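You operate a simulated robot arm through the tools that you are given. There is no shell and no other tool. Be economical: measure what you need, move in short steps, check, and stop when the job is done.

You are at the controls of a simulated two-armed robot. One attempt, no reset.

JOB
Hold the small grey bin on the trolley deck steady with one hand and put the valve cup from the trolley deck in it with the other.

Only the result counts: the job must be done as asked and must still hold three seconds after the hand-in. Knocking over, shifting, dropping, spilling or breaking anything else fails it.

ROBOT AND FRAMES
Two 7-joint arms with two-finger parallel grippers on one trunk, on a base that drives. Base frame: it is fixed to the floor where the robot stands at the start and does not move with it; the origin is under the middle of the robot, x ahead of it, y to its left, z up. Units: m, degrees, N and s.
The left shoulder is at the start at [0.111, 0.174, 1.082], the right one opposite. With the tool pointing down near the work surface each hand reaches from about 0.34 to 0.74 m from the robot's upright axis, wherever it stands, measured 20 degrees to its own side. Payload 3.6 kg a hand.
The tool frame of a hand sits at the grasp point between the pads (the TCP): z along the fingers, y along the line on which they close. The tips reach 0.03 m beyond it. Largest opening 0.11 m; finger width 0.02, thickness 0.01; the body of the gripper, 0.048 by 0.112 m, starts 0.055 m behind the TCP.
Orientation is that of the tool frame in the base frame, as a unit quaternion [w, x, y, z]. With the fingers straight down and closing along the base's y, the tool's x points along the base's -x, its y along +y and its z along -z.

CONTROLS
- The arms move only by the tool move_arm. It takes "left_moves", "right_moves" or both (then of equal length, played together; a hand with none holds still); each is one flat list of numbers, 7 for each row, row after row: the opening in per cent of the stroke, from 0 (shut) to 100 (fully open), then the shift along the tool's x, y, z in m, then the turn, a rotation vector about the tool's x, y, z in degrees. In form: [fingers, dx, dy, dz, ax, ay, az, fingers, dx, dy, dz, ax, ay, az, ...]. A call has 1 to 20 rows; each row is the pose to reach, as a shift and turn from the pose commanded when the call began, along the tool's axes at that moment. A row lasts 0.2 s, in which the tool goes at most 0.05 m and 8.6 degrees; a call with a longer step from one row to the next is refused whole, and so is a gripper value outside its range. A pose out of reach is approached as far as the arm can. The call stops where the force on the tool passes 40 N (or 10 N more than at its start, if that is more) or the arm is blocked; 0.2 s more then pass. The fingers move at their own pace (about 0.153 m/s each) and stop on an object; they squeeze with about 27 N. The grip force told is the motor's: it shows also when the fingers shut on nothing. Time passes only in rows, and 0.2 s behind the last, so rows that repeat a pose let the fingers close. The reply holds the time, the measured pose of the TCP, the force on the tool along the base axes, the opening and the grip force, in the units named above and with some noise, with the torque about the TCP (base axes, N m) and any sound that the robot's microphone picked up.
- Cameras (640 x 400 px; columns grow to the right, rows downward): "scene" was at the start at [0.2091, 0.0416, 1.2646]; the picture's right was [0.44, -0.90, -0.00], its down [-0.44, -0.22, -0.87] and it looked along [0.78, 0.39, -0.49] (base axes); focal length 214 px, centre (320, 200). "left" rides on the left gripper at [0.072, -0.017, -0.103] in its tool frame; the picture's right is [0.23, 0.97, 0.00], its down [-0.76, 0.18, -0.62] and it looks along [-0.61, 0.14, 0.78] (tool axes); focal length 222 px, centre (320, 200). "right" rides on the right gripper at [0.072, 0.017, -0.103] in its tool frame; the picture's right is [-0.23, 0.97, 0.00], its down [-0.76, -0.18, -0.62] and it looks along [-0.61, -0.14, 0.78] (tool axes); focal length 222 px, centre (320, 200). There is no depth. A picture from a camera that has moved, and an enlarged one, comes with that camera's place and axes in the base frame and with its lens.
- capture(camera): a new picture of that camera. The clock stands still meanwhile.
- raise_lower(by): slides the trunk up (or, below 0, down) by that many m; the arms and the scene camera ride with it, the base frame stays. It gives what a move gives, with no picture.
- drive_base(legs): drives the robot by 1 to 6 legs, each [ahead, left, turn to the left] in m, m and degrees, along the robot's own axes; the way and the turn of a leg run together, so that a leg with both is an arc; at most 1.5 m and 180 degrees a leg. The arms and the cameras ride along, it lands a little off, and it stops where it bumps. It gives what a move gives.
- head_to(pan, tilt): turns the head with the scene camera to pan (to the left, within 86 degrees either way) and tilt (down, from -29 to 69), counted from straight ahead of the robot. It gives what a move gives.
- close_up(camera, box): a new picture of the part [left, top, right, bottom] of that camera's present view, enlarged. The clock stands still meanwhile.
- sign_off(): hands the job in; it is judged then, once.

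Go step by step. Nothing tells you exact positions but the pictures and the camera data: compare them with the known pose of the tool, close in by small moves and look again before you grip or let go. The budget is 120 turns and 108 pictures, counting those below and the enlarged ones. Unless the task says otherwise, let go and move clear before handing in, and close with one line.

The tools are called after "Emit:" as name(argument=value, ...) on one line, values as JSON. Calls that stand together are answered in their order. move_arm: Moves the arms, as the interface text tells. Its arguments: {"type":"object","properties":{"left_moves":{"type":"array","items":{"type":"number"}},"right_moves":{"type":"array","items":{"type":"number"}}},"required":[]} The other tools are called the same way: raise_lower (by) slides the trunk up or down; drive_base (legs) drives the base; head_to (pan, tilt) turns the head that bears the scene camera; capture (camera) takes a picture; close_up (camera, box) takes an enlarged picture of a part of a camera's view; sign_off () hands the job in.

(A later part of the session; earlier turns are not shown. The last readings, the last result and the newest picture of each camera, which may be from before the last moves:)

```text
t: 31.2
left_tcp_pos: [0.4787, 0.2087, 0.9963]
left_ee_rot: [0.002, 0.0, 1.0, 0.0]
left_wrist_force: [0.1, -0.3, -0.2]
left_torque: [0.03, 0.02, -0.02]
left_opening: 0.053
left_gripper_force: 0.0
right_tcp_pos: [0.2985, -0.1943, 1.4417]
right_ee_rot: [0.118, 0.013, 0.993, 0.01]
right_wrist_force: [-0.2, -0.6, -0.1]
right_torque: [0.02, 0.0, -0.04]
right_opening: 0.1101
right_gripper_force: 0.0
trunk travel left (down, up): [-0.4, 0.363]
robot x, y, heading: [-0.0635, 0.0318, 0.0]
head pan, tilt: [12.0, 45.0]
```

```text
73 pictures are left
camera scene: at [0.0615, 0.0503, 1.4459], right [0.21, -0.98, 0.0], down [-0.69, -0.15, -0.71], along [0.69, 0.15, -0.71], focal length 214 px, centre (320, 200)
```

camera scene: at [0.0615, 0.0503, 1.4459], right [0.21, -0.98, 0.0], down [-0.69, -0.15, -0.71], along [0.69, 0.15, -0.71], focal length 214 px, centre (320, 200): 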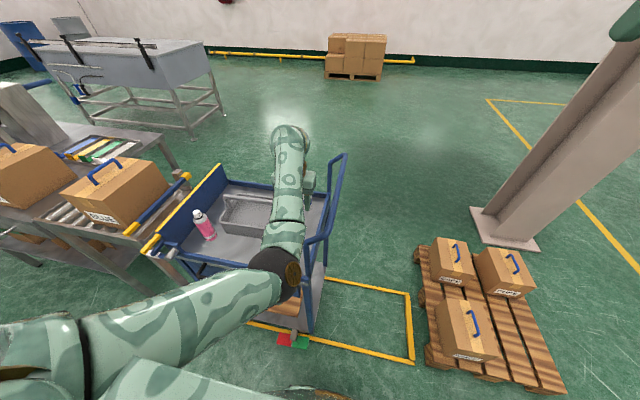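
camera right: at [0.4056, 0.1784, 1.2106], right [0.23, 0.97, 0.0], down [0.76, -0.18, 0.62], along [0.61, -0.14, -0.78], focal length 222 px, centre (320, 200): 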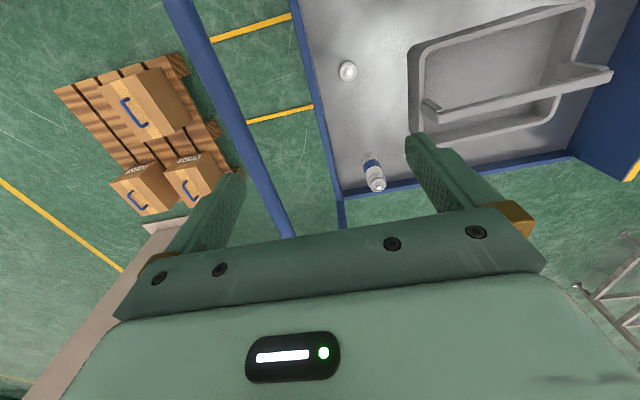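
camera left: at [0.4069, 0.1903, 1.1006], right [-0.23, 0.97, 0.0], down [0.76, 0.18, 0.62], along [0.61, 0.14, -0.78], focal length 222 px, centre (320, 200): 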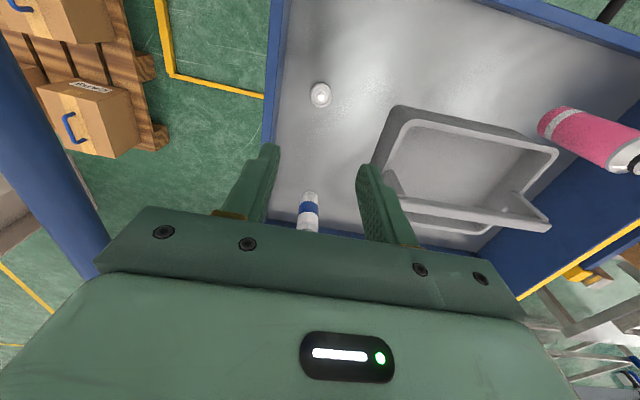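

Hand is over the cup. Nudge the base ahead 2 cm for reach margin, then descend to z≈0.86.

Emit:
drive_base(legs=[[0.02, 0, 0]])

Emit:
move_arm(left_moves=[48, 0.008, 0, 0.035, 0, 0, 0, 48, 0.017, 0, 0.07, 0, 0, 0, 48, 0.017, 0, 0.105, 0, 0, 0, 48, 0.017, 0, 0.136, 0, 0, 0, 48, 0.017, 0, 0.136, 0, 0, 0])

Emit:
capture(camera="left")

Emit:
capture(camera="scene")

```text
t: 32.0
left_tcp_pos: [0.4992, 0.2102, 0.9965]
left_ee_rot: [0.002, 0.001, 1.0, -0.001]
left_wrist_force: [1.0, 0.3, -0.9]
left_torque: [-0.02, -0.03, 0.01]
left_opening: 0.0531
left_gripper_force: 0.1
right_tcp_pos: [0.3189, -0.1921, 1.4421]
right_ee_rot: [0.118, 0.013, 0.993, 0.008]
right_wrist_force: [-0.4, 0.4, -1.0]
right_torque: [-0.04, 0.0, 0.01]
right_opening: 0.11
right_gripper_force: 0.1
trunk travel left (down, up): [-0.4, 0.363]
robot x, y, heading: [-0.044, 0.0339, 0.1]
head pan, tilt: [12.0, 45.0]
```

```text
t: 33.2
left_tcp_pos: [0.4859, 0.2257, 0.8621]
left_ee_rot: [0.004, -0.007, 1.0, 0.01]
left_wrist_force: [0.0, -0.2, 0.0]
left_torque: [-0.02, -0.01, 0.01]
left_opening: 0.0529
left_gripper_force: 0.0
right_tcp_pos: [0.3188, -0.1932, 1.4428]
right_ee_rot: [0.118, 0.012, 0.993, 0.008]
right_wrist_force: [-0.6, 0.2, -0.5]
right_torque: [0.0, 0.04, 0.02]
right_opening: 0.11
right_gripper_force: 0.1
trunk travel left (down, up): [-0.4, 0.363]
robot x, y, heading: [-0.0396, 0.0345, 0.0]
head pan, tilt: [12.0, 45.0]
```

```text
72 pictures are left
camera left: at [0.4128, 0.204, 0.965], right [-0.24, 0.97, 0.02], down [0.75, 0.18, 0.63], along [0.61, 0.17, -0.77], focal length 222 px, centre (320, 200)
```

left: 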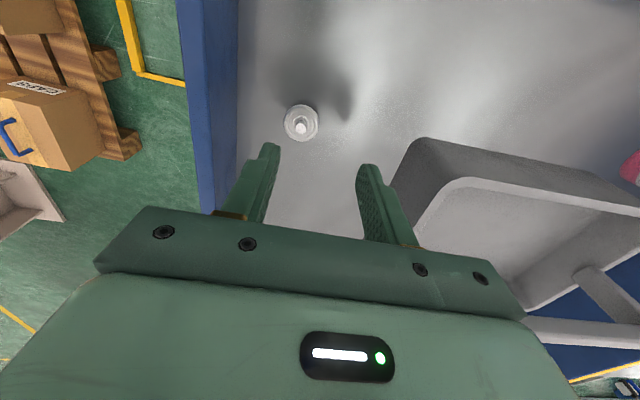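

```text
71 pictures are left
camera scene: at [0.0809, 0.0512, 1.4459], right [0.21, -0.98, 0.0], down [-0.69, -0.15, -0.71], along [0.69, 0.15, -0.71], focal length 214 px, centre (320, 200)
```

scene: 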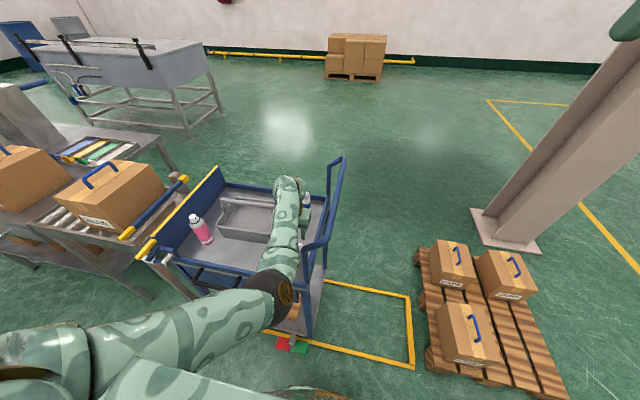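

The hand ended 1.6 cm off in y; I suspect contact or sag of the arm near the hoop. Zooming in.

Emit:
close_up(camera="scene", box=[190, 160, 370, 350])

```text
2.11 times, centred on (280, 255) of scene
camera zoom: at [0.0809, 0.0512, 1.4459], right [0.21, -0.98, 0.0], down [-0.69, -0.15, -0.71], along [0.69, 0.15, -0.71], focal length 452 px, centre (404, 84)
```

zoom: 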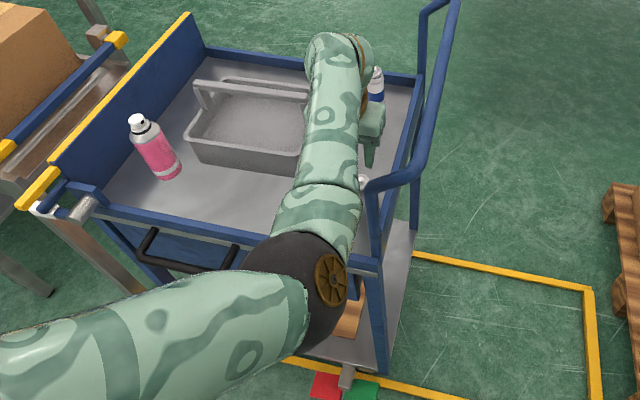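

No contact and the cup hasn't moved. Hold the pose to see whether the offset settles.

Emit:
move_arm(left_moves=[48, 0, 0, 0, 0, 0, 0, 48, 0, 0, 0, 0, 0, 0])

```text
t: 33.8
left_tcp_pos: [0.4858, 0.2266, 0.8632]
left_ee_rot: [0.004, -0.007, 1.0, 0.01]
left_wrist_force: [-0.8, 0.3, -0.7]
left_torque: [-0.02, -0.01, 0.0]
left_opening: 0.0528
left_gripper_force: 0.1
right_tcp_pos: [0.3194, -0.1915, 1.4428]
right_ee_rot: [0.116, 0.013, 0.993, 0.009]
right_wrist_force: [-0.6, 0.1, -0.2]
right_torque: [0.01, 0.02, 0.0]
right_opening: 0.1103
right_gripper_force: 0.1
trunk travel left (down, up): [-0.4, 0.363]
robot x, y, heading: [-0.0471, 0.0315, 0.1]
head pan, tilt: [12.0, 45.0]
```

Steady offset, no force. Command a small corrective shift in y.

Emit:
move_arm(left_moves=[48, 0.002, -0.009, 0, 0.5, 0.3, 0.4, 48, 0.004, -0.017, 0, 1.1, 0.5, 0.8, 48, 0.004, -0.017, 0, 1.1, 0.5, 0.8])

```text
t: 34.6
left_tcp_pos: [0.4901, 0.206, 0.8737]
left_ee_rot: [0.011, -0.002, 1.0, -0.003]
left_wrist_force: [-0.7, 0.4, 0.1]
left_torque: [0.0, 0.01, 0.0]
left_opening: 0.0528
left_gripper_force: 0.0
right_tcp_pos: [0.3199, -0.192, 1.4425]
right_ee_rot: [0.117, 0.013, 0.993, 0.01]
right_wrist_force: [-0.3, -0.2, 0.0]
right_torque: [0.01, 0.03, 0.0]
right_opening: 0.1099
right_gripper_force: 0.1
trunk travel left (down, up): [-0.4, 0.363]
robot x, y, heading: [-0.0483, 0.0309, 0.1]
head pan, tilt: [12.0, 45.0]
```

y is right now; step x back by 1 cm and descend a little.

Emit:
move_arm(left_moves=[48, 0.005, 0.001, 0.02, 0, 0.5, 0, 48, 0.01, 0.002, 0.043, 0, 1, 0, 48, 0.01, 0.002, 0.043, 0, 1, 0])

Emit:
capture(camera="left")

Emit:
close_up(camera="scene", box=[190, 160, 370, 350])

```text
t: 35.6
left_tcp_pos: [0.4767, 0.2246, 0.8258]
left_ee_rot: [-0.002, -0.005, 1.0, 0.008]
left_wrist_force: [-0.2, 0.6, -0.3]
left_torque: [0.0, -0.03, -0.02]
left_opening: 0.0529
left_gripper_force: 0.1
right_tcp_pos: [0.3194, -0.1903, 1.4426]
right_ee_rot: [0.118, 0.012, 0.993, 0.009]
right_wrist_force: [-0.2, -0.3, 0.0]
right_torque: [-0.01, 0.0, 0.02]
right_opening: 0.1099
right_gripper_force: 0.1
trunk travel left (down, up): [-0.4, 0.363]
robot x, y, heading: [-0.0429, 0.0299, 0.1]
head pan, tilt: [12.0, 45.0]
stopped in row 3 (left hand): the arm was blocked; the commanded pose is now the measured one
```

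```text
69 pictures are left
camera left: at [0.4055, 0.2024, 0.9284], right [-0.24, 0.97, 0.02], down [0.76, 0.18, 0.62], along [0.6, 0.16, -0.78], focal length 222 px, centre (320, 200)
```

left: 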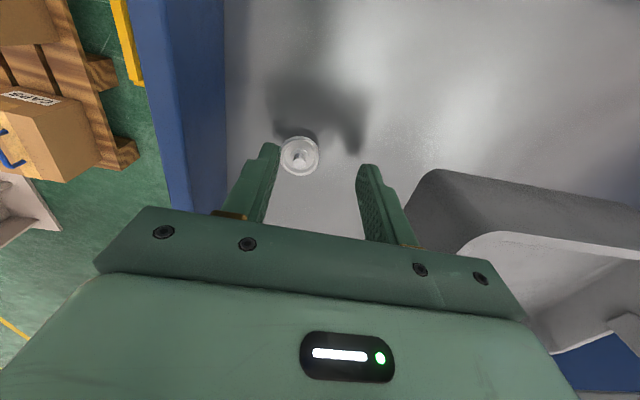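

```text
2.11 times, centred on (280, 255) of scene
camera zoom: at [0.0811, 0.0517, 1.4459], right [0.21, -0.98, 0.0], down [-0.69, -0.15, -0.71], along [0.69, 0.15, -0.71], focal length 452 px, centre (404, 84)
```

zoom: 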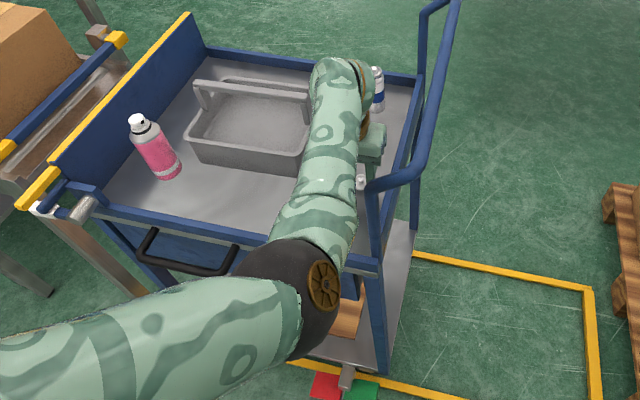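

The forearm seems to brush the hoop's front post. I'll lift, then move the base left and turn it right so the arm reaches in diagonally from the left, clear of the hoop.

Emit:
move_arm(left_moves=[48, 0, 0, -0.04, 0, 0, 0, 48, 0, 0, -0.08, 0, 0, 0, 48, 0, 0, -0.12, 0, 0, 0, 48, 0, 0, -0.155, 0, 0, 0, 48, 0, 0, -0.155, 0, 0, 0])

Emit:
drive_base(legs=[[-0.078, 0.219, -22]])

Emit:
capture(camera="left")

Emit:
capture(camera="scene")

```text
t: 36.8
left_tcp_pos: [0.4764, 0.2223, 0.9786]
left_ee_rot: [-0.005, -0.004, 1.0, 0.009]
left_wrist_force: [-0.2, -0.2, 0.2]
left_torque: [0.03, 0.02, 0.01]
left_opening: 0.0527
left_gripper_force: 0.3
right_tcp_pos: [0.3197, -0.1922, 1.4428]
right_ee_rot: [0.118, 0.012, 0.993, 0.009]
right_wrist_force: [0.7, 0.2, -0.4]
right_torque: [0.0, 0.01, 0.02]
right_opening: 0.1099
right_gripper_force: 0.0
trunk travel left (down, up): [-0.4, 0.363]
robot x, y, heading: [-0.0449, 0.033, -0.2]
head pan, tilt: [12.0, 45.0]
```

```text
t: 38.6
left_tcp_pos: [0.4763, 0.246, 0.9799]
left_ee_rot: [-0.002, 0.185, 0.983, 0.008]
left_wrist_force: [0.1, -0.1, -0.5]
left_torque: [0.01, 0.04, -0.05]
left_opening: 0.0528
left_gripper_force: 0.1
right_tcp_pos: [0.1765, -0.0779, 1.4432]
right_ee_rot: [0.117, 0.201, 0.972, -0.013]
right_wrist_force: [0.3, 0.2, 0.1]
right_torque: [-0.01, 0.01, 0.01]
right_opening: 0.11
right_gripper_force: 0.0
trunk travel left (down, up): [-0.4, 0.363]
robot x, y, heading: [-0.0724, 0.2667, -22.1]
head pan, tilt: [12.0, 45.0]
```

```text
67 pictures are left
camera left: at [0.4033, 0.253, 1.0836], right [0.14, 0.99, 0.02], down [0.78, -0.12, 0.62], along [0.62, -0.08, -0.78], focal length 222 px, centre (320, 200)
```

left: 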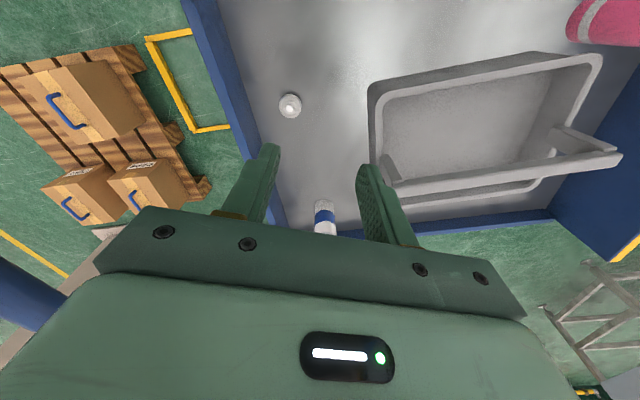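

```text
66 pictures are left
camera scene: at [0.0448, 0.2365, 1.4459], right [-0.17, -0.99, 0.0], down [-0.7, 0.12, -0.71], along [0.7, -0.12, -0.71], focal length 214 px, centre (320, 200)
```

scene: 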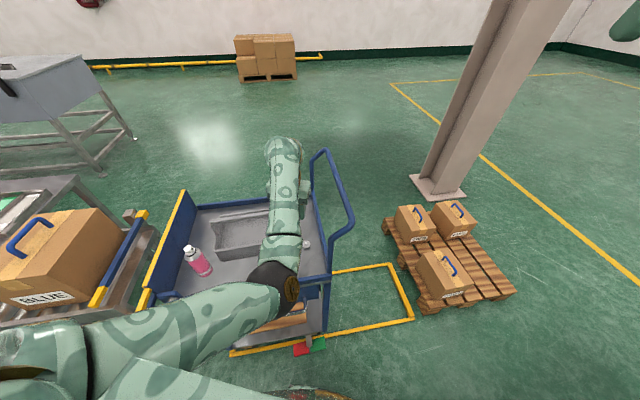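

Now align over the cup (axes turned 22°) and descend to 0.86.

Emit:
move_arm(left_moves=[48, -0.009, -0.017, 0.03, 0, 0, 0, 48, -0.0176, -0.034, 0.06, 0, 0, 0, 48, -0.0176, -0.034, 0.09, 0, 0, 0, 48, -0.0176, -0.034, 0.12, 0, 0, 0, 48, -0.0176, -0.034, 0.12, 0, 0, 0])

Emit:
capture(camera="left")

Emit:
close_up(camera="scene", box=[180, 150, 380, 350])

```text
t: 39.8
left_tcp_pos: [0.4815, 0.2142, 0.8604]
left_ee_rot: [-0.002, 0.182, 0.983, 0.011]
left_wrist_force: [-0.7, 0.1, -0.8]
left_torque: [-0.02, 0.0, 0.03]
left_opening: 0.0529
left_gripper_force: 0.2
right_tcp_pos: [0.1754, -0.0802, 1.4435]
right_ee_rot: [0.118, 0.201, 0.972, -0.013]
right_wrist_force: [-0.3, 0.6, 0.2]
right_torque: [0.01, 0.01, 0.01]
right_opening: 0.1101
right_gripper_force: 0.1
trunk travel left (down, up): [-0.4, 0.363]
robot x, y, heading: [-0.0772, 0.2658, -21.5]
head pan, tilt: [12.0, 45.0]
```

```text
65 pictures are left
camera left: at [0.4081, 0.2204, 0.9636], right [0.14, 0.99, 0.02], down [0.77, -0.12, 0.62], along [0.62, -0.07, -0.78], focal length 222 px, centre (320, 200)
```

left: 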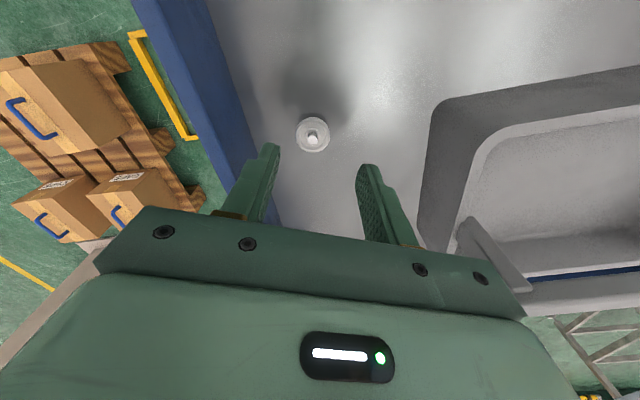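

```text
2.00 times, centred on (280, 250) of scene
camera zoom: at [0.0446, 0.2357, 1.4459], right [-0.17, -0.99, 0.0], down [-0.7, 0.12, -0.71], along [0.7, -0.12, -0.71], focal length 429 px, centre (400, 100)
```

zoom: 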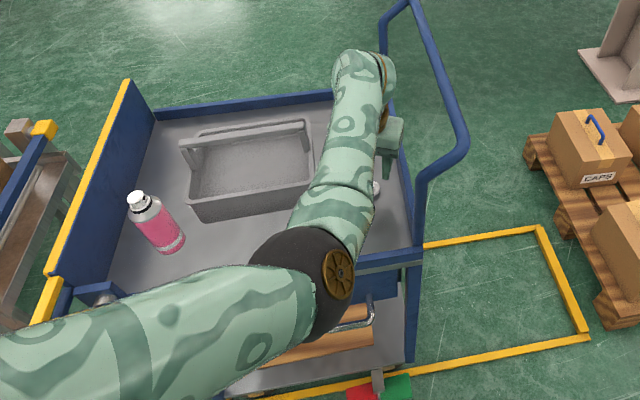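

Good reach and posture. Fine-align and descend to 0.82, then look.

Emit:
move_arm(left_moves=[48, -0.0007, -0.007, 0.02, 0, 0, 0, 48, -0.0007, -0.007, 0.04, 0, 0, 0, 48, -0.0007, -0.007, 0.04, 0, 0, 0])

Emit:
capture(camera="left")

Emit:
close_up(camera="scene", box=[180, 150, 380, 350])

```text
t: 40.6
left_tcp_pos: [0.4749, 0.2047, 0.8177]
left_ee_rot: [-0.003, 0.185, 0.983, 0.008]
left_wrist_force: [0.6, 0.6, 0.3]
left_torque: [0.01, -0.01, -0.03]
left_opening: 0.053
left_gripper_force: 0.0
right_tcp_pos: [0.176, -0.08, 1.4425]
right_ee_rot: [0.116, 0.202, 0.972, -0.013]
right_wrist_force: [0.2, 0.8, -0.4]
right_torque: [-0.01, 0.02, 0.01]
right_opening: 0.11
right_gripper_force: 0.1
trunk travel left (down, up): [-0.4, 0.363]
robot x, y, heading: [-0.0777, 0.2674, -21.6]
head pan, tilt: [12.0, 45.0]
```

```text
63 pictures are left
camera left: at [0.4027, 0.2114, 0.9228], right [0.14, 0.99, 0.01], down [0.78, -0.12, 0.62], along [0.61, -0.08, -0.79], focal length 222 px, centre (320, 200)
```

left: 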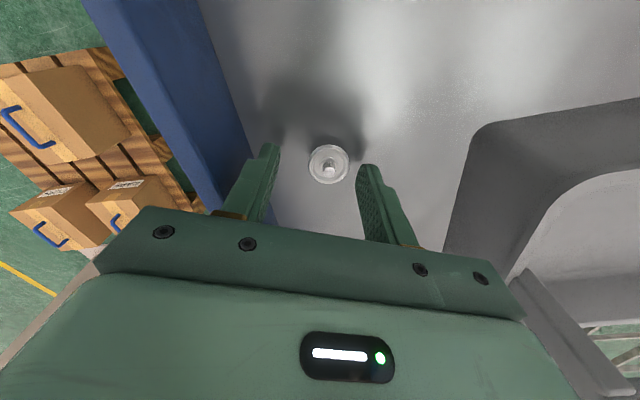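

```text
2.00 times, centred on (280, 250) of scene
camera zoom: at [0.0448, 0.2357, 1.4459], right [-0.17, -0.99, 0.0], down [-0.7, 0.12, -0.71], along [0.7, -0.12, -0.71], focal length 429 px, centre (400, 100)
```

zoom: 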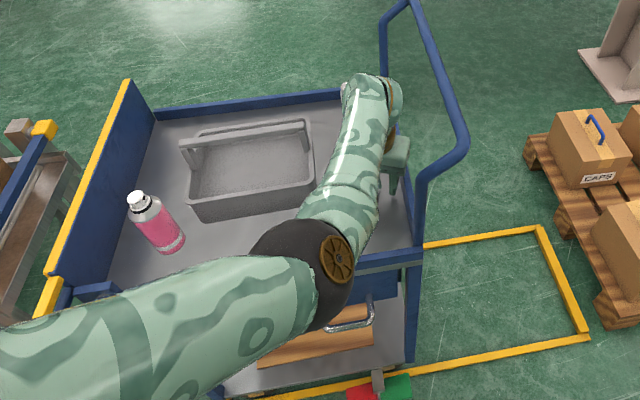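

Cup sits between the fingers. Fine shift and descend to 0.795.

Emit:
move_arm(left_moves=[48, -0.0034, 0.005, 0.012, 0, 0, 0, 48, -0.0034, 0.005, 0.023, 0, 0, 0, 48, -0.0034, 0.005, 0.023, 0, 0, 0])

Emit:
close_up(camera="left", box=[200, 100, 460, 260])

```text
t: 41.3
left_tcp_pos: [0.4815, 0.2061, 0.8059]
left_ee_rot: [0.004, 0.183, 0.983, 0.005]
left_wrist_force: [-19.7, 8.5, 35.5]
left_torque: [-0.69, 1.32, -0.68]
left_opening: 0.0519
left_gripper_force: 0.1
right_tcp_pos: [0.1682, -0.0773, 1.4453]
right_ee_rot: [0.121, 0.2, 0.972, -0.015]
right_wrist_force: [-0.6, 1.2, 0.4]
right_torque: [-0.02, -0.01, -0.04]
right_opening: 0.11
right_gripper_force: 0.1
trunk travel left (down, up): [-0.4, 0.363]
robot x, y, heading: [-0.0732, 0.2652, -21.8]
head pan, tilt: [12.0, 45.0]
stopped in row 3 (left hand): the force on the tool passed its limit at 51 N (the readings are from after the stop); the commanded pose is now the measured one
```

```text
2.46 times, centred on (330, 180) of left
camera zoom: at [0.4075, 0.214, 0.9083], right [0.14, 0.99, 0.01], down [0.77, -0.11, 0.63], along [0.63, -0.08, -0.78], focal length 547 px, centre (295, 249)
```

zoom: 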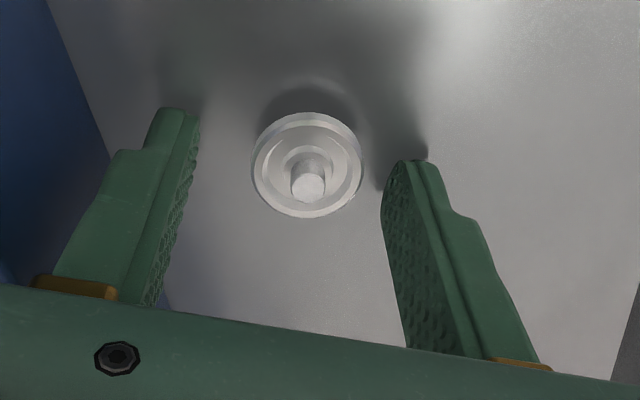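

Fingertips reached the deck (≈0.776). Lift 4 mm, centre, and check pose.

Emit:
move_arm(left_moves=[48, 0, 0.001, -0.004, 0, 0, 0, 48, 0, 0.002, -0.004, 0, 0, 0])

Emit:
close_up(camera="left", box=[200, 100, 460, 260])

```text
t: 41.9
left_tcp_pos: [0.4836, 0.2069, 0.8055]
left_ee_rot: [0.002, 0.185, 0.983, 0.005]
left_wrist_force: [-14.5, 2.4, 19.5]
left_torque: [-0.51, 0.75, -0.51]
left_opening: 0.0548
left_gripper_force: 2.0
right_tcp_pos: [0.1722, -0.0796, 1.4432]
right_ee_rot: [0.119, 0.202, 0.972, -0.013]
right_wrist_force: [1.1, 0.1, -0.1]
right_torque: [-0.01, 0.01, 0.02]
right_opening: 0.11
right_gripper_force: 0.1
trunk travel left (down, up): [-0.4, 0.363]
robot x, y, heading: [-0.0764, 0.261, -21.9]
head pan, tilt: [12.0, 45.0]
```

```text
2.46 times, centred on (330, 180) of left
camera zoom: at [0.4093, 0.2147, 0.9086], right [0.14, 0.99, 0.01], down [0.77, -0.12, 0.63], along [0.62, -0.08, -0.78], focal length 547 px, centre (295, 249)
```

zoom: 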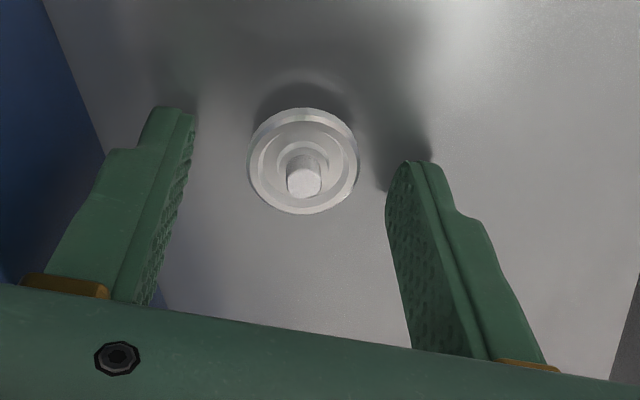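

Still pressing on the deck; lift a bit more.

Emit:
move_arm(left_moves=[48, 0.001, 0, -0.004, 0, 0, 0, 48, 0.001, 0, -0.006, 0, 0, 0, 48, 0.001, 0, -0.006, 0, 0, 0])

Emit:
close_up(camera="left", box=[200, 100, 460, 260])

```text
t: 42.7
left_tcp_pos: [0.4852, 0.2079, 0.8105]
left_ee_rot: [0.002, 0.184, 0.983, 0.007]
left_wrist_force: [0.1, 0.6, 0.3]
left_torque: [-0.04, 0.01, 0.01]
left_opening: 0.0529
left_gripper_force: 0.0
right_tcp_pos: [0.1763, -0.0784, 1.4442]
right_ee_rot: [0.117, 0.202, 0.972, -0.013]
right_wrist_force: [-0.6, 0.1, 0.4]
right_torque: [-0.02, -0.01, -0.03]
right_opening: 0.1101
right_gripper_force: 0.1
trunk travel left (down, up): [-0.4, 0.363]
robot x, y, heading: [-0.076, 0.267, -21.7]
head pan, tilt: [12.0, 45.0]
```

```text
2.46 times, centred on (330, 180) of left
camera zoom: at [0.4118, 0.2153, 0.9134], right [0.14, 0.99, 0.01], down [0.77, -0.12, 0.63], along [0.62, -0.08, -0.78], focal length 547 px, centre (295, 249)
```

zoom: 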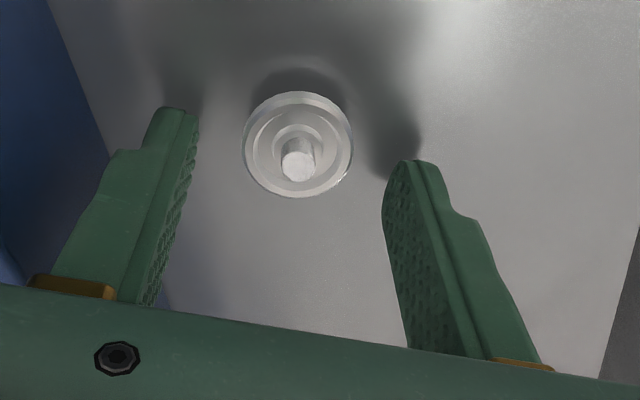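

Free now. Shift 5 mm back in x, down 3 mm, then close the fingers.

Emit:
move_arm(left_moves=[48, 0.0047, -0.0018, 0.001, 0, 0, 0, 48, 0.0047, -0.0018, 0.003, 0, 0, 0, 40, 0.0047, -0.0018, 0.003, 0, 0, 0, 32, 0.0047, -0.0018, 0.003, 0, 0, 0])

Emit:
close_up(camera="left", box=[200, 100, 460, 260])

```text
t: 43.7
left_tcp_pos: [0.4803, 0.208, 0.8063]
left_ee_rot: [0.002, 0.184, 0.983, 0.007]
left_wrist_force: [-0.5, 0.6, 0.2]
left_torque: [0.03, 0.02, 0.02]
left_opening: 0.0352
left_gripper_force: 0.0
right_tcp_pos: [0.1761, -0.0794, 1.4432]
right_ee_rot: [0.117, 0.201, 0.973, -0.013]
right_wrist_force: [-0.3, -1.2, 0.1]
right_torque: [0.0, 0.01, 0.03]
right_opening: 0.11
right_gripper_force: 0.0
trunk travel left (down, up): [-0.4, 0.363]
robot x, y, heading: [-0.0747, 0.263, -21.7]
head pan, tilt: [12.0, 45.0]
```

```text
2.46 times, centred on (330, 180) of left
camera zoom: at [0.4069, 0.2155, 0.9106], right [0.14, 0.99, 0.01], down [0.77, -0.12, 0.63], along [0.62, -0.08, -0.78], focal length 547 px, centre (295, 249)
```

zoom: 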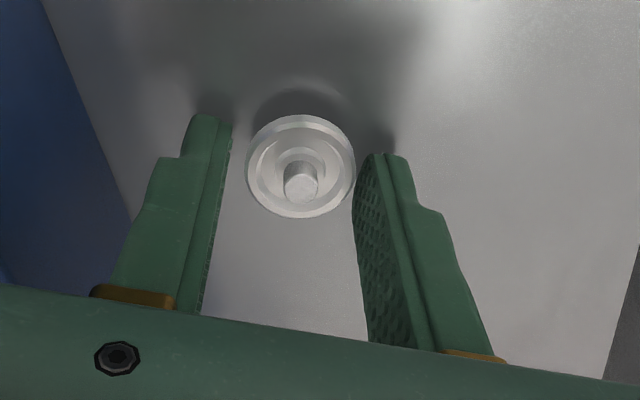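

Shift 2 mm toward +y, then grip.

Emit:
move_arm(left_moves=[32, 0, 0.002, 0, 0, 0, 0, 20, 0, 0.002, 0, 0, 0, 0, 10, 0, 0.002, 0, 0, 0, 0, 0, 0, 0.002, 0, 0, 0, 0, 0, 0, 0.002, 0, 0, 0, 0])

Emit:
close_up(camera="left", box=[200, 100, 460, 260])

```text
t: 44.9
left_tcp_pos: [0.4817, 0.209, 0.8081]
left_ee_rot: [0.003, 0.184, 0.983, 0.007]
left_wrist_force: [1.0, -0.6, -0.6]
left_torque: [-0.02, 0.01, -0.03]
left_opening: 0.0253
left_gripper_force: 27.0
right_tcp_pos: [0.1739, -0.0796, 1.4421]
right_ee_rot: [0.118, 0.201, 0.972, -0.014]
right_wrist_force: [-0.3, 0.7, -0.2]
right_torque: [0.01, 0.02, 0.0]
right_opening: 0.1102
right_gripper_force: 0.0
trunk travel left (down, up): [-0.4, 0.363]
robot x, y, heading: [-0.0779, 0.2622, -21.5]
head pan, tilt: [12.0, 45.0]
```

```text
2.46 times, centred on (330, 180) of left
camera zoom: at [0.4072, 0.2174, 0.9112], right [0.14, 0.99, 0.01], down [0.77, -0.12, 0.63], along [0.62, -0.08, -0.78], focal length 547 px, centre (295, 249)
```

zoom: 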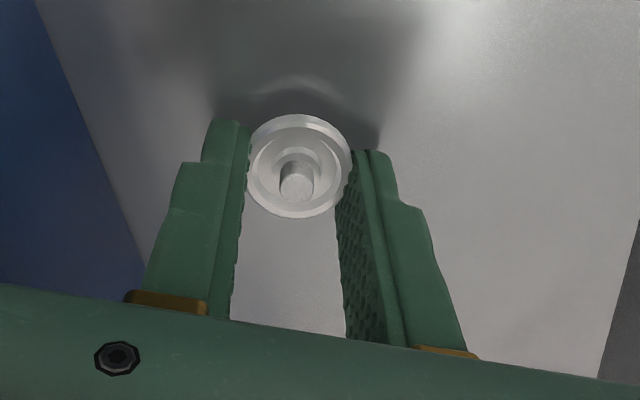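

Gripped at 25 mm. Lift straight up.

Emit:
move_arm(left_moves=[0, 0, 0, -0.02, 0, 0, 0, 0, 0, 0, -0.05, 0, 0, 0, 0, 0, 0, -0.09, 0, 0, 0, 0, 0, 0, -0.13, 0, 0, 0, 0, 0, 0, -0.17, 0, 0, 0, 0, 0, 0, -0.18, 0, 0, 0])

Emit:
capture(camera="left")

Emit:
capture(camera="scene")

```text
t: 46.3
left_tcp_pos: [0.4798, 0.2057, 0.9886]
left_ee_rot: [0.001, 0.184, 0.983, 0.006]
left_wrist_force: [-0.6, -0.1, 0.3]
left_torque: [-0.02, 0.0, 0.0]
left_opening: 0.0255
left_gripper_force: 27.1
right_tcp_pos: [0.1746, -0.0794, 1.4428]
right_ee_rot: [0.117, 0.2, 0.973, -0.012]
right_wrist_force: [0.0, -0.2, 0.7]
right_torque: [0.01, 0.03, -0.03]
right_opening: 0.11
right_gripper_force: 0.0
trunk travel left (down, up): [-0.4, 0.363]
robot x, y, heading: [-0.0762, 0.2666, -22.0]
head pan, tilt: [12.0, 45.0]
```

```text
56 pictures are left
camera left: at [0.4066, 0.2133, 1.0919], right [0.14, 0.99, 0.01], down [0.77, -0.12, 0.63], along [0.62, -0.08, -0.78], focal length 222 px, centre (320, 200)
```

left: 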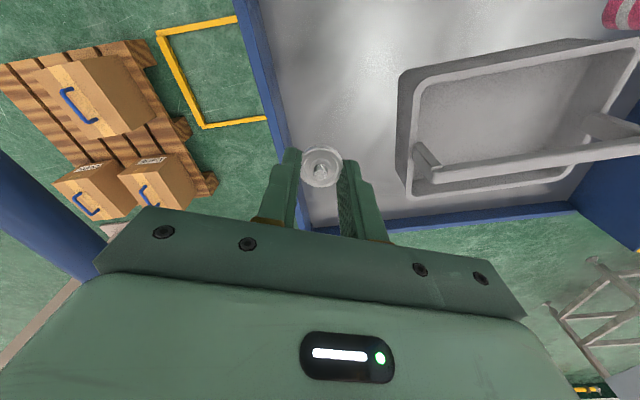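

```text
55 pictures are left
camera scene: at [0.0446, 0.2358, 1.4459], right [-0.17, -0.99, 0.0], down [-0.7, 0.12, -0.71], along [0.7, -0.12, -0.71], focal length 214 px, centre (320, 200)
```

scene: 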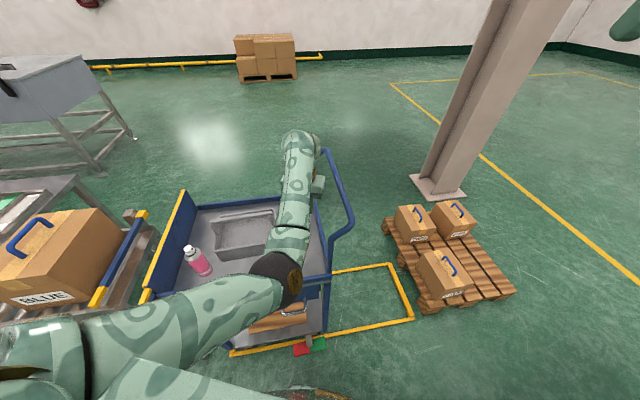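

The cup is held. Next raise the trunk 5 cm and re-seat the base square to the trolley, centred on the bin (about y=0.39), so each arm works on its own side.

Emit:
raise_lower(by=0.05)

Emit:
drive_base(legs=[[0.046, 0.134, 22]])

Emit:
head_to(pan=0, tilt=50)

Emit:
capture(camera="scene")

Emit:
capture(camera="left")

Emit:
capture(camera="right")

```text
t: 47.2
left_tcp_pos: [0.4799, 0.207, 1.0368]
left_ee_rot: [0.002, 0.184, 0.983, 0.006]
left_wrist_force: [-0.3, -0.3, -0.6]
left_torque: [-0.01, 0.02, 0.02]
left_opening: 0.0255
left_gripper_force: 26.7
right_tcp_pos: [0.1756, -0.0793, 1.4929]
right_ee_rot: [0.117, 0.201, 0.972, -0.013]
right_wrist_force: [0.4, 0.2, 0.5]
right_torque: [0.0, -0.02, 0.0]
right_opening: 0.11
right_gripper_force: 0.0
trunk travel left (down, up): [-0.45, 0.313]
robot x, y, heading: [-0.0801, 0.2674, -21.9]
head pan, tilt: [12.0, 45.0]
```

```text
t: 48.8
left_tcp_pos: [0.5291, 0.5452, 1.0361]
left_ee_rot: [0.0, -0.007, 1.0, 0.007]
left_wrist_force: [0.3, 0.2, 0.2]
left_torque: [-0.03, 0.01, 0.03]
left_opening: 0.0252
left_gripper_force: 27.2
right_tcp_pos: [0.3564, 0.1656, 1.4929]
right_ee_rot: [0.117, 0.01, 0.993, 0.009]
right_wrist_force: [0.3, -0.1, 0.1]
right_torque: [-0.02, 0.01, -0.03]
right_opening: 0.1103
right_gripper_force: 0.0
trunk travel left (down, up): [-0.45, 0.313]
robot x, y, heading: [-0.009, 0.3883, 0.0]
head pan, tilt: [12.0, 45.0]
```

```text
t: 49.5
left_tcp_pos: [0.5299, 0.5443, 1.0377]
left_ee_rot: [0.002, -0.008, 1.0, 0.007]
left_wrist_force: [0.4, 0.2, -0.9]
left_torque: [0.0, -0.01, -0.01]
left_opening: 0.0255
left_gripper_force: 26.8
right_tcp_pos: [0.3562, 0.1643, 1.4929]
right_ee_rot: [0.117, 0.01, 0.993, 0.009]
right_wrist_force: [-0.6, 0.3, 0.0]
right_torque: [0.04, 0.01, -0.01]
right_opening: 0.1098
right_gripper_force: 0.0
trunk travel left (down, up): [-0.45, 0.313]
robot x, y, heading: [-0.0079, 0.3863, 0.6]
head pan, tilt: [0.0, 50.0]
```

```text
54 pictures are left
camera scene: at [0.1021, 0.3897, 1.4894], right [0.01, -1.0, 0.0], down [-0.77, -0.01, -0.64], along [0.64, 0.0, -0.77], focal length 214 px, centre (320, 200)
```

scene: 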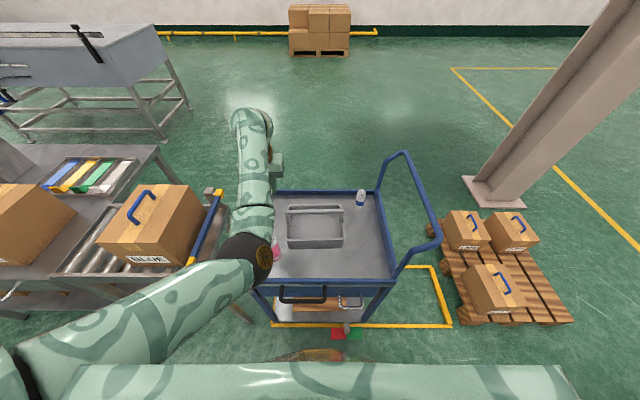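

```text
53 pictures are left
camera left: at [0.4581, 0.5233, 1.141], right [-0.24, 0.97, 0.01], down [0.76, 0.18, 0.63], along [0.61, 0.16, -0.78], focal length 222 px, centre (320, 200)
```

left: 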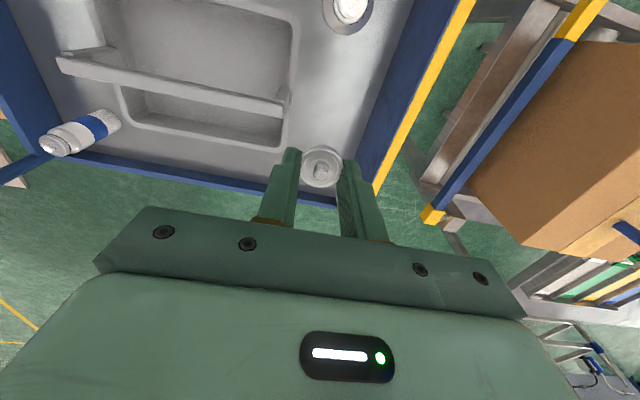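

```text
52 pictures are left
camera right: at [0.2606, 0.1798, 1.5764], right [0.24, 0.97, 0.07], down [0.59, -0.2, 0.78], along [0.77, -0.14, -0.62], focal length 222 px, centre (320, 200)
```

right: 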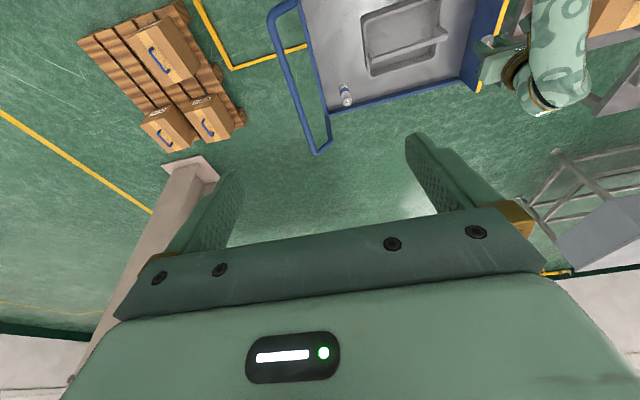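

Everything is clear. Bring the right hand forward, down and level toward the bin in stages.

Emit:
move_arm(right_moves=[100, -0.007, 0.015, 0.035, 0.1, 1.5, -0.1, 100, -0.014, 0.03, 0.07, 0.2, 3, -0.2, 100, -0.021, 0.045, 0.11, 0.4, 5, -0.4, 100, -0.028, 0.06, 0.15, 0.6, 7, -0.6, 100, -0.035, 0.07, 0.19, 0.8, 9, -0.8, 100, -0.042, 0.08, 0.23, 0.9, 11, -1, 100, -0.049, 0.086, 0.27, 1, 13.4, -1.1])

Emit:
capture(camera="scene")

```text
t: 51.1
left_tcp_pos: [0.53, 0.5452, 1.0368]
left_ee_rot: [0.0, -0.008, 1.0, 0.007]
left_wrist_force: [0.3, 0.0, -0.2]
left_torque: [-0.02, 0.02, 0.0]
left_opening: 0.0255
left_gripper_force: 27.0
right_tcp_pos: [0.4715, 0.2523, 1.2421]
right_ee_rot: [0.001, 0.001, 1.0, 0.002]
right_wrist_force: [1.0, -0.6, 0.2]
right_torque: [0.01, 0.01, 0.0]
right_opening: 0.11
right_gripper_force: 0.2
trunk travel left (down, up): [-0.45, 0.313]
robot x, y, heading: [-0.0074, 0.3879, 0.5]
head pan, tilt: [0.0, 50.0]
```

```text
51 pictures are left
camera scene: at [0.1035, 0.39, 1.4893], right [0.01, -1.0, 0.0], down [-0.77, 0.0, -0.64], along [0.64, 0.0, -0.77], focal length 214 px, centre (320, 200)
```

scene: 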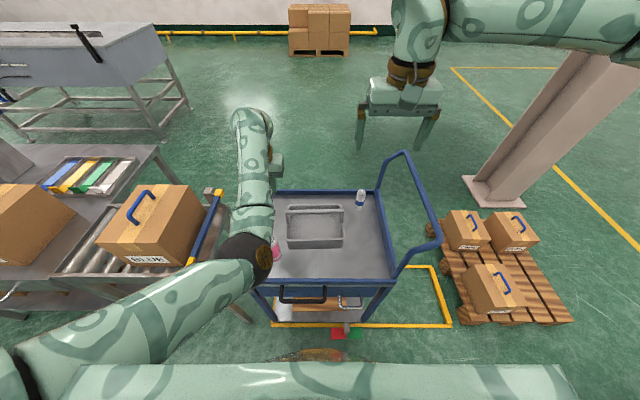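

Right arm is level with the elbow out high. Now turn the hand -90° about its axis (to close along x across the handle) while moving above the handle.

Emit:
move_arm(right_moves=[100, -0.006, 0.0075, 0.008, 0, 0, -8.2, 100, -0.012, 0.015, 0.016, 0, 0, -16.4, 100, -0.018, 0.0225, 0.024, 0, 0, -24.6, 100, -0.024, 0.03, 0.032, 0, 0, -32.8, 100, -0.03, 0.0375, 0.04, 0, 0, -41, 100, -0.036, 0.045, 0.048, 0, 0, -49.2, 100, -0.042, 0.0525, 0.056, 0, 0, -57.4, 100, -0.048, 0.06, 0.064, 0, 0, -65.6, 100, -0.054, 0.0675, 0.072, 0, 0, -73.8, 100, -0.06, 0.075, 0.08, 0, 0, -82, 100, -0.063, 0.083, 0.09, 0, 0, -90])

Emit:
capture(camera="scene")

Emit:
capture(camera="right")

```text
t: 53.5
left_tcp_pos: [0.5285, 0.5459, 1.0375]
left_ee_rot: [0.001, -0.008, 1.0, 0.006]
left_wrist_force: [0.0, 0.0, -0.1]
left_torque: [-0.01, -0.01, -0.01]
left_opening: 0.0255
left_gripper_force: 27.0
right_tcp_pos: [0.4304, 0.3496, 1.2462]
right_ee_rot: [0.165, -0.452, 0.877, 0.002]
right_wrist_force: [0.3, 0.4, 0.4]
right_torque: [-0.04, 0.0, 0.0]
right_opening: 0.1101
right_gripper_force: 0.1
right hand out of reach, approached as far as the arm can: row 3, 4, 5, 6, 7, 8, 9, 10, 11
trunk travel left (down, up): [-0.45, 0.313]
robot x, y, heading: [-0.009, 0.3895, 0.3]
head pan, tilt: [0.0, 50.0]
```

```text
50 pictures are left
camera scene: at [0.1007, 0.392, 1.4895], right [0.01, -1.0, 0.0], down [-0.77, -0.01, -0.64], along [0.64, 0.0, -0.77], focal length 214 px, centre (320, 200)
```

scene: 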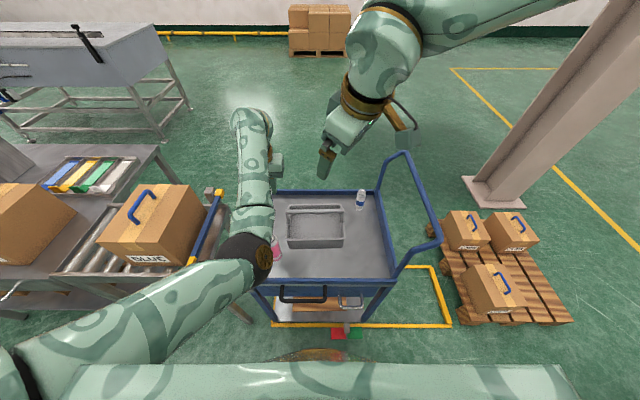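

```text
49 pictures are left
camera right: at [0.3462, 0.2846, 1.3202], right [-0.65, 0.76, -0.07], down [0.37, 0.4, 0.84], along [0.66, 0.52, -0.54], focal length 222 px, centre (320, 200)
```

right: 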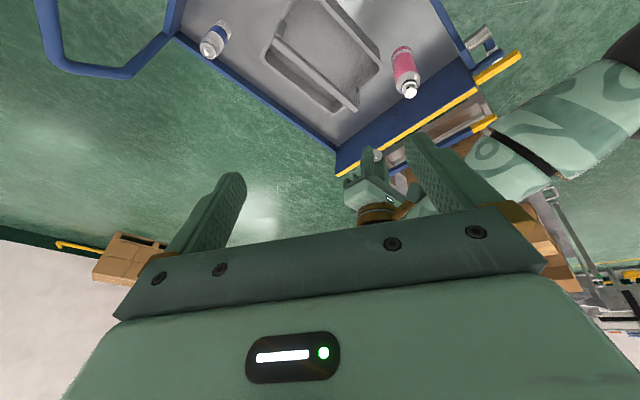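

The quarter turn isn't reachable there. I'll undo it and instead grip the bin's right wall (closing along y) behind the handle.

Emit:
move_arm(right_moves=[100, 0.004, -0.016, 0.009, 0, 2.8, 7.7, 100, 0.008, -0.032, 0.018, 0, 5.6, 15.4, 100, 0.013, -0.048, 0.027, 0.1, 8.4, 23.1, 100, 0.017, -0.064, 0.036, 0.1, 11.2, 30.9, 100, 0.021, -0.08, 0.045, 0.1, 14, 38.6, 100, 0.026, -0.096, 0.053, 0.2, 16.9, 46.3, 100, 0.03, -0.111, 0.061, 0.2, 19.7, 54, 100, 0.03, -0.111, 0.061, 0.2, 19.7, 54])

Emit:
capture(camera="scene")

Emit:
capture(camera="right")

```text
t: 55.3
left_tcp_pos: [0.5303, 0.5444, 1.0372]
left_ee_rot: [0.001, -0.008, 1.0, 0.007]
left_wrist_force: [-0.2, 0.0, 0.0]
left_torque: [0.01, -0.02, 0.0]
left_opening: 0.0255
left_gripper_force: 27.4
right_tcp_pos: [0.5175, 0.2673, 1.1971]
right_ee_rot: [-0.001, 0.0, 1.0, 0.001]
right_wrist_force: [0.5, 0.4, 0.4]
right_torque: [0.01, -0.04, 0.02]
right_opening: 0.11
right_gripper_force: 0.1
trunk travel left (down, up): [-0.45, 0.313]
robot x, y, heading: [-0.0076, 0.3885, 0.1]
head pan, tilt: [0.0, 50.0]
```

```text
48 pictures are left
camera scene: at [0.1018, 0.3899, 1.4894], right [0.01, -1.0, 0.0], down [-0.77, 0.0, -0.64], along [0.64, 0.0, -0.77], focal length 214 px, centre (320, 200)
```

scene: 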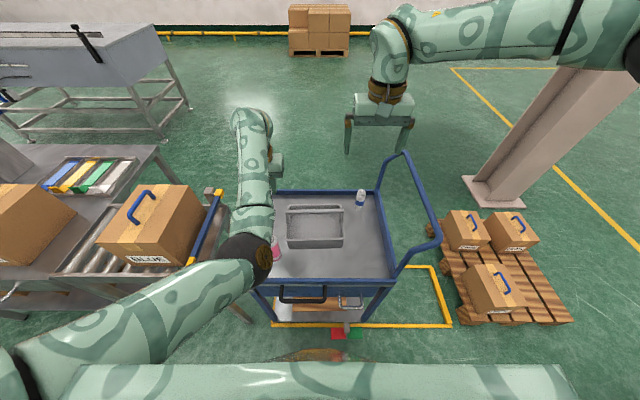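

```text
47 pictures are left
camera right: at [0.4443, 0.2834, 1.2998], right [0.23, 0.97, 0.0], down [0.76, -0.18, 0.62], along [0.61, -0.14, -0.78], focal length 222 px, centre (320, 200)
```

right: 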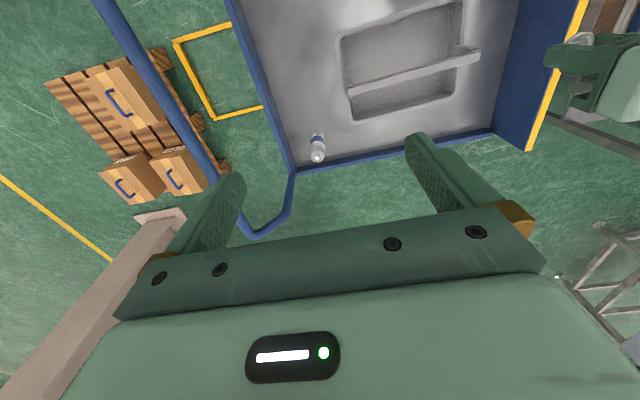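

Right arm level again. Descend to hover near the right wall behind the handle (≈[0.578, 0.313, 1.0]).

Emit:
move_arm(right_moves=[100, -0.015, 0.012, 0.035, 0, 0, 0, 100, -0.03, 0.023, 0.07, 0, 0, 0, 100, -0.045, 0.035, 0.11, 0, 0, 0, 100, -0.06, 0.046, 0.15, 0, 0, 0, 100, -0.06, 0.046, 0.19, 0, 0, 0, 100, -0.06, 0.046, 0.197, 0, 0, 0])

Emit:
capture(camera="scene")

Emit:
capture(camera="right")

```text
t: 56.7
left_tcp_pos: [0.5291, 0.5452, 1.0381]
left_ee_rot: [0.001, -0.007, 1.0, 0.008]
left_wrist_force: [1.0, 0.2, 0.3]
left_torque: [0.01, -0.01, 0.01]
left_opening: 0.0253
left_gripper_force: 27.6
right_tcp_pos: [0.5776, 0.3162, 0.9982]
right_ee_rot: [0.0, 0.0, 1.0, 0.002]
right_wrist_force: [0.0, 0.0, -0.3]
right_torque: [0.0, 0.01, 0.03]
right_opening: 0.11
right_gripper_force: 0.0
trunk travel left (down, up): [-0.45, 0.313]
robot x, y, heading: [-0.0045, 0.3896, 0.4]
head pan, tilt: [0.0, 50.0]
```

```text
46 pictures are left
camera scene: at [0.1024, 0.3901, 1.4894], right [0.01, -1.0, 0.0], down [-0.77, 0.0, -0.64], along [0.64, 0.0, -0.77], focal length 214 px, centre (320, 200)
```

scene: 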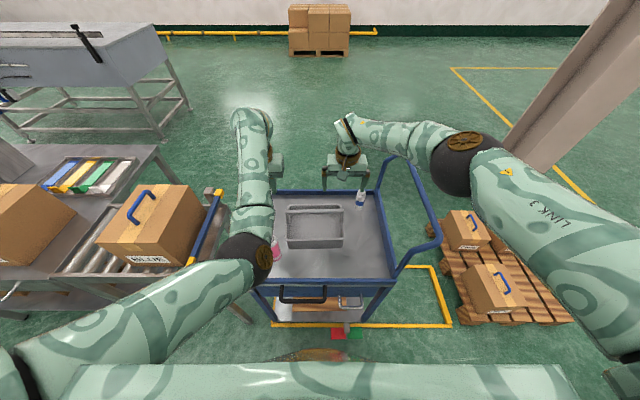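

```text
45 pictures are left
camera right: at [0.5032, 0.3309, 1.1023], right [0.23, 0.97, 0.0], down [0.76, -0.18, 0.62], along [0.61, -0.14, -0.78], focal length 222 px, centre (320, 200)
```

right: 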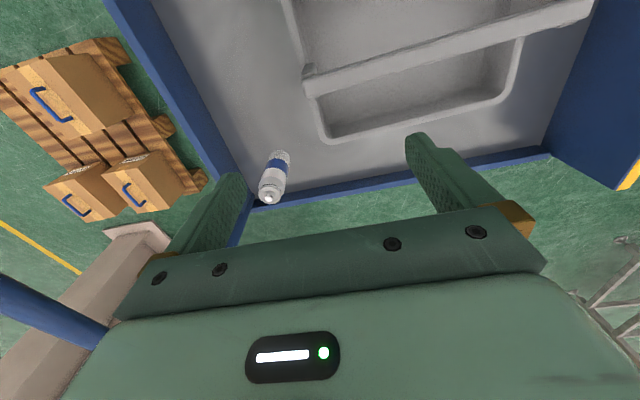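

The right elbow rides above the hoop; I'll descend in small steps and watch it.

Emit:
move_arm(right_moves=[100, 0, 0, 0.025, 0, 0, 0, 100, 0, 0, 0.05, 0, 0, 0, 100, 0, 0, 0.05, 0, 0, 0])

Emit:
capture(camera="scene")

Emit:
capture(camera="right")

```text
t: 57.5
left_tcp_pos: [0.53, 0.5452, 1.038]
left_ee_rot: [0.001, -0.008, 1.0, 0.007]
left_wrist_force: [0.7, -1.1, 0.6]
left_torque: [0.01, -0.03, -0.03]
left_opening: 0.0255
left_gripper_force: 26.6
right_tcp_pos: [0.5714, 0.3146, 0.9509]
right_ee_rot: [0.001, 0.0, 1.0, 0.001]
right_wrist_force: [-0.2, -0.1, -0.2]
right_torque: [0.03, -0.02, 0.02]
right_opening: 0.11
right_gripper_force: 0.1
right hand out of reach, approached as far as the arm can: row 2, 3
trunk travel left (down, up): [-0.45, 0.313]
robot x, y, heading: [-0.0072, 0.3854, 0.4]
head pan, tilt: [0.0, 50.0]
```

```text
44 pictures are left
camera scene: at [0.1023, 0.3899, 1.4894], right [0.01, -1.0, 0.0], down [-0.77, 0.0, -0.64], along [0.64, 0.0, -0.77], focal length 214 px, centre (320, 200)
```

scene: 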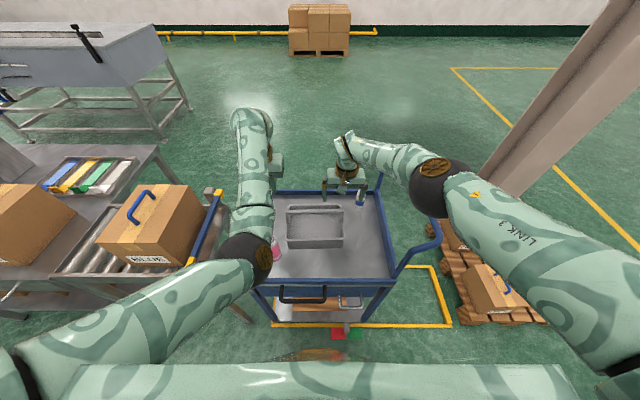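

```text
43 pictures are left
camera right: at [0.499, 0.3297, 1.0539], right [0.23, 0.97, 0.0], down [0.76, -0.18, 0.62], along [0.61, -0.14, -0.78], focal length 222 px, centre (320, 200)
```

right: 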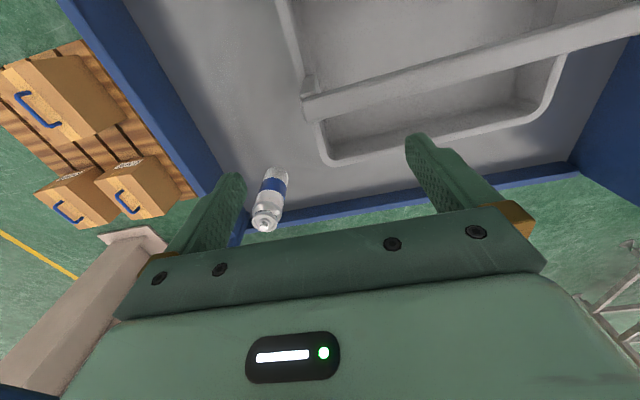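

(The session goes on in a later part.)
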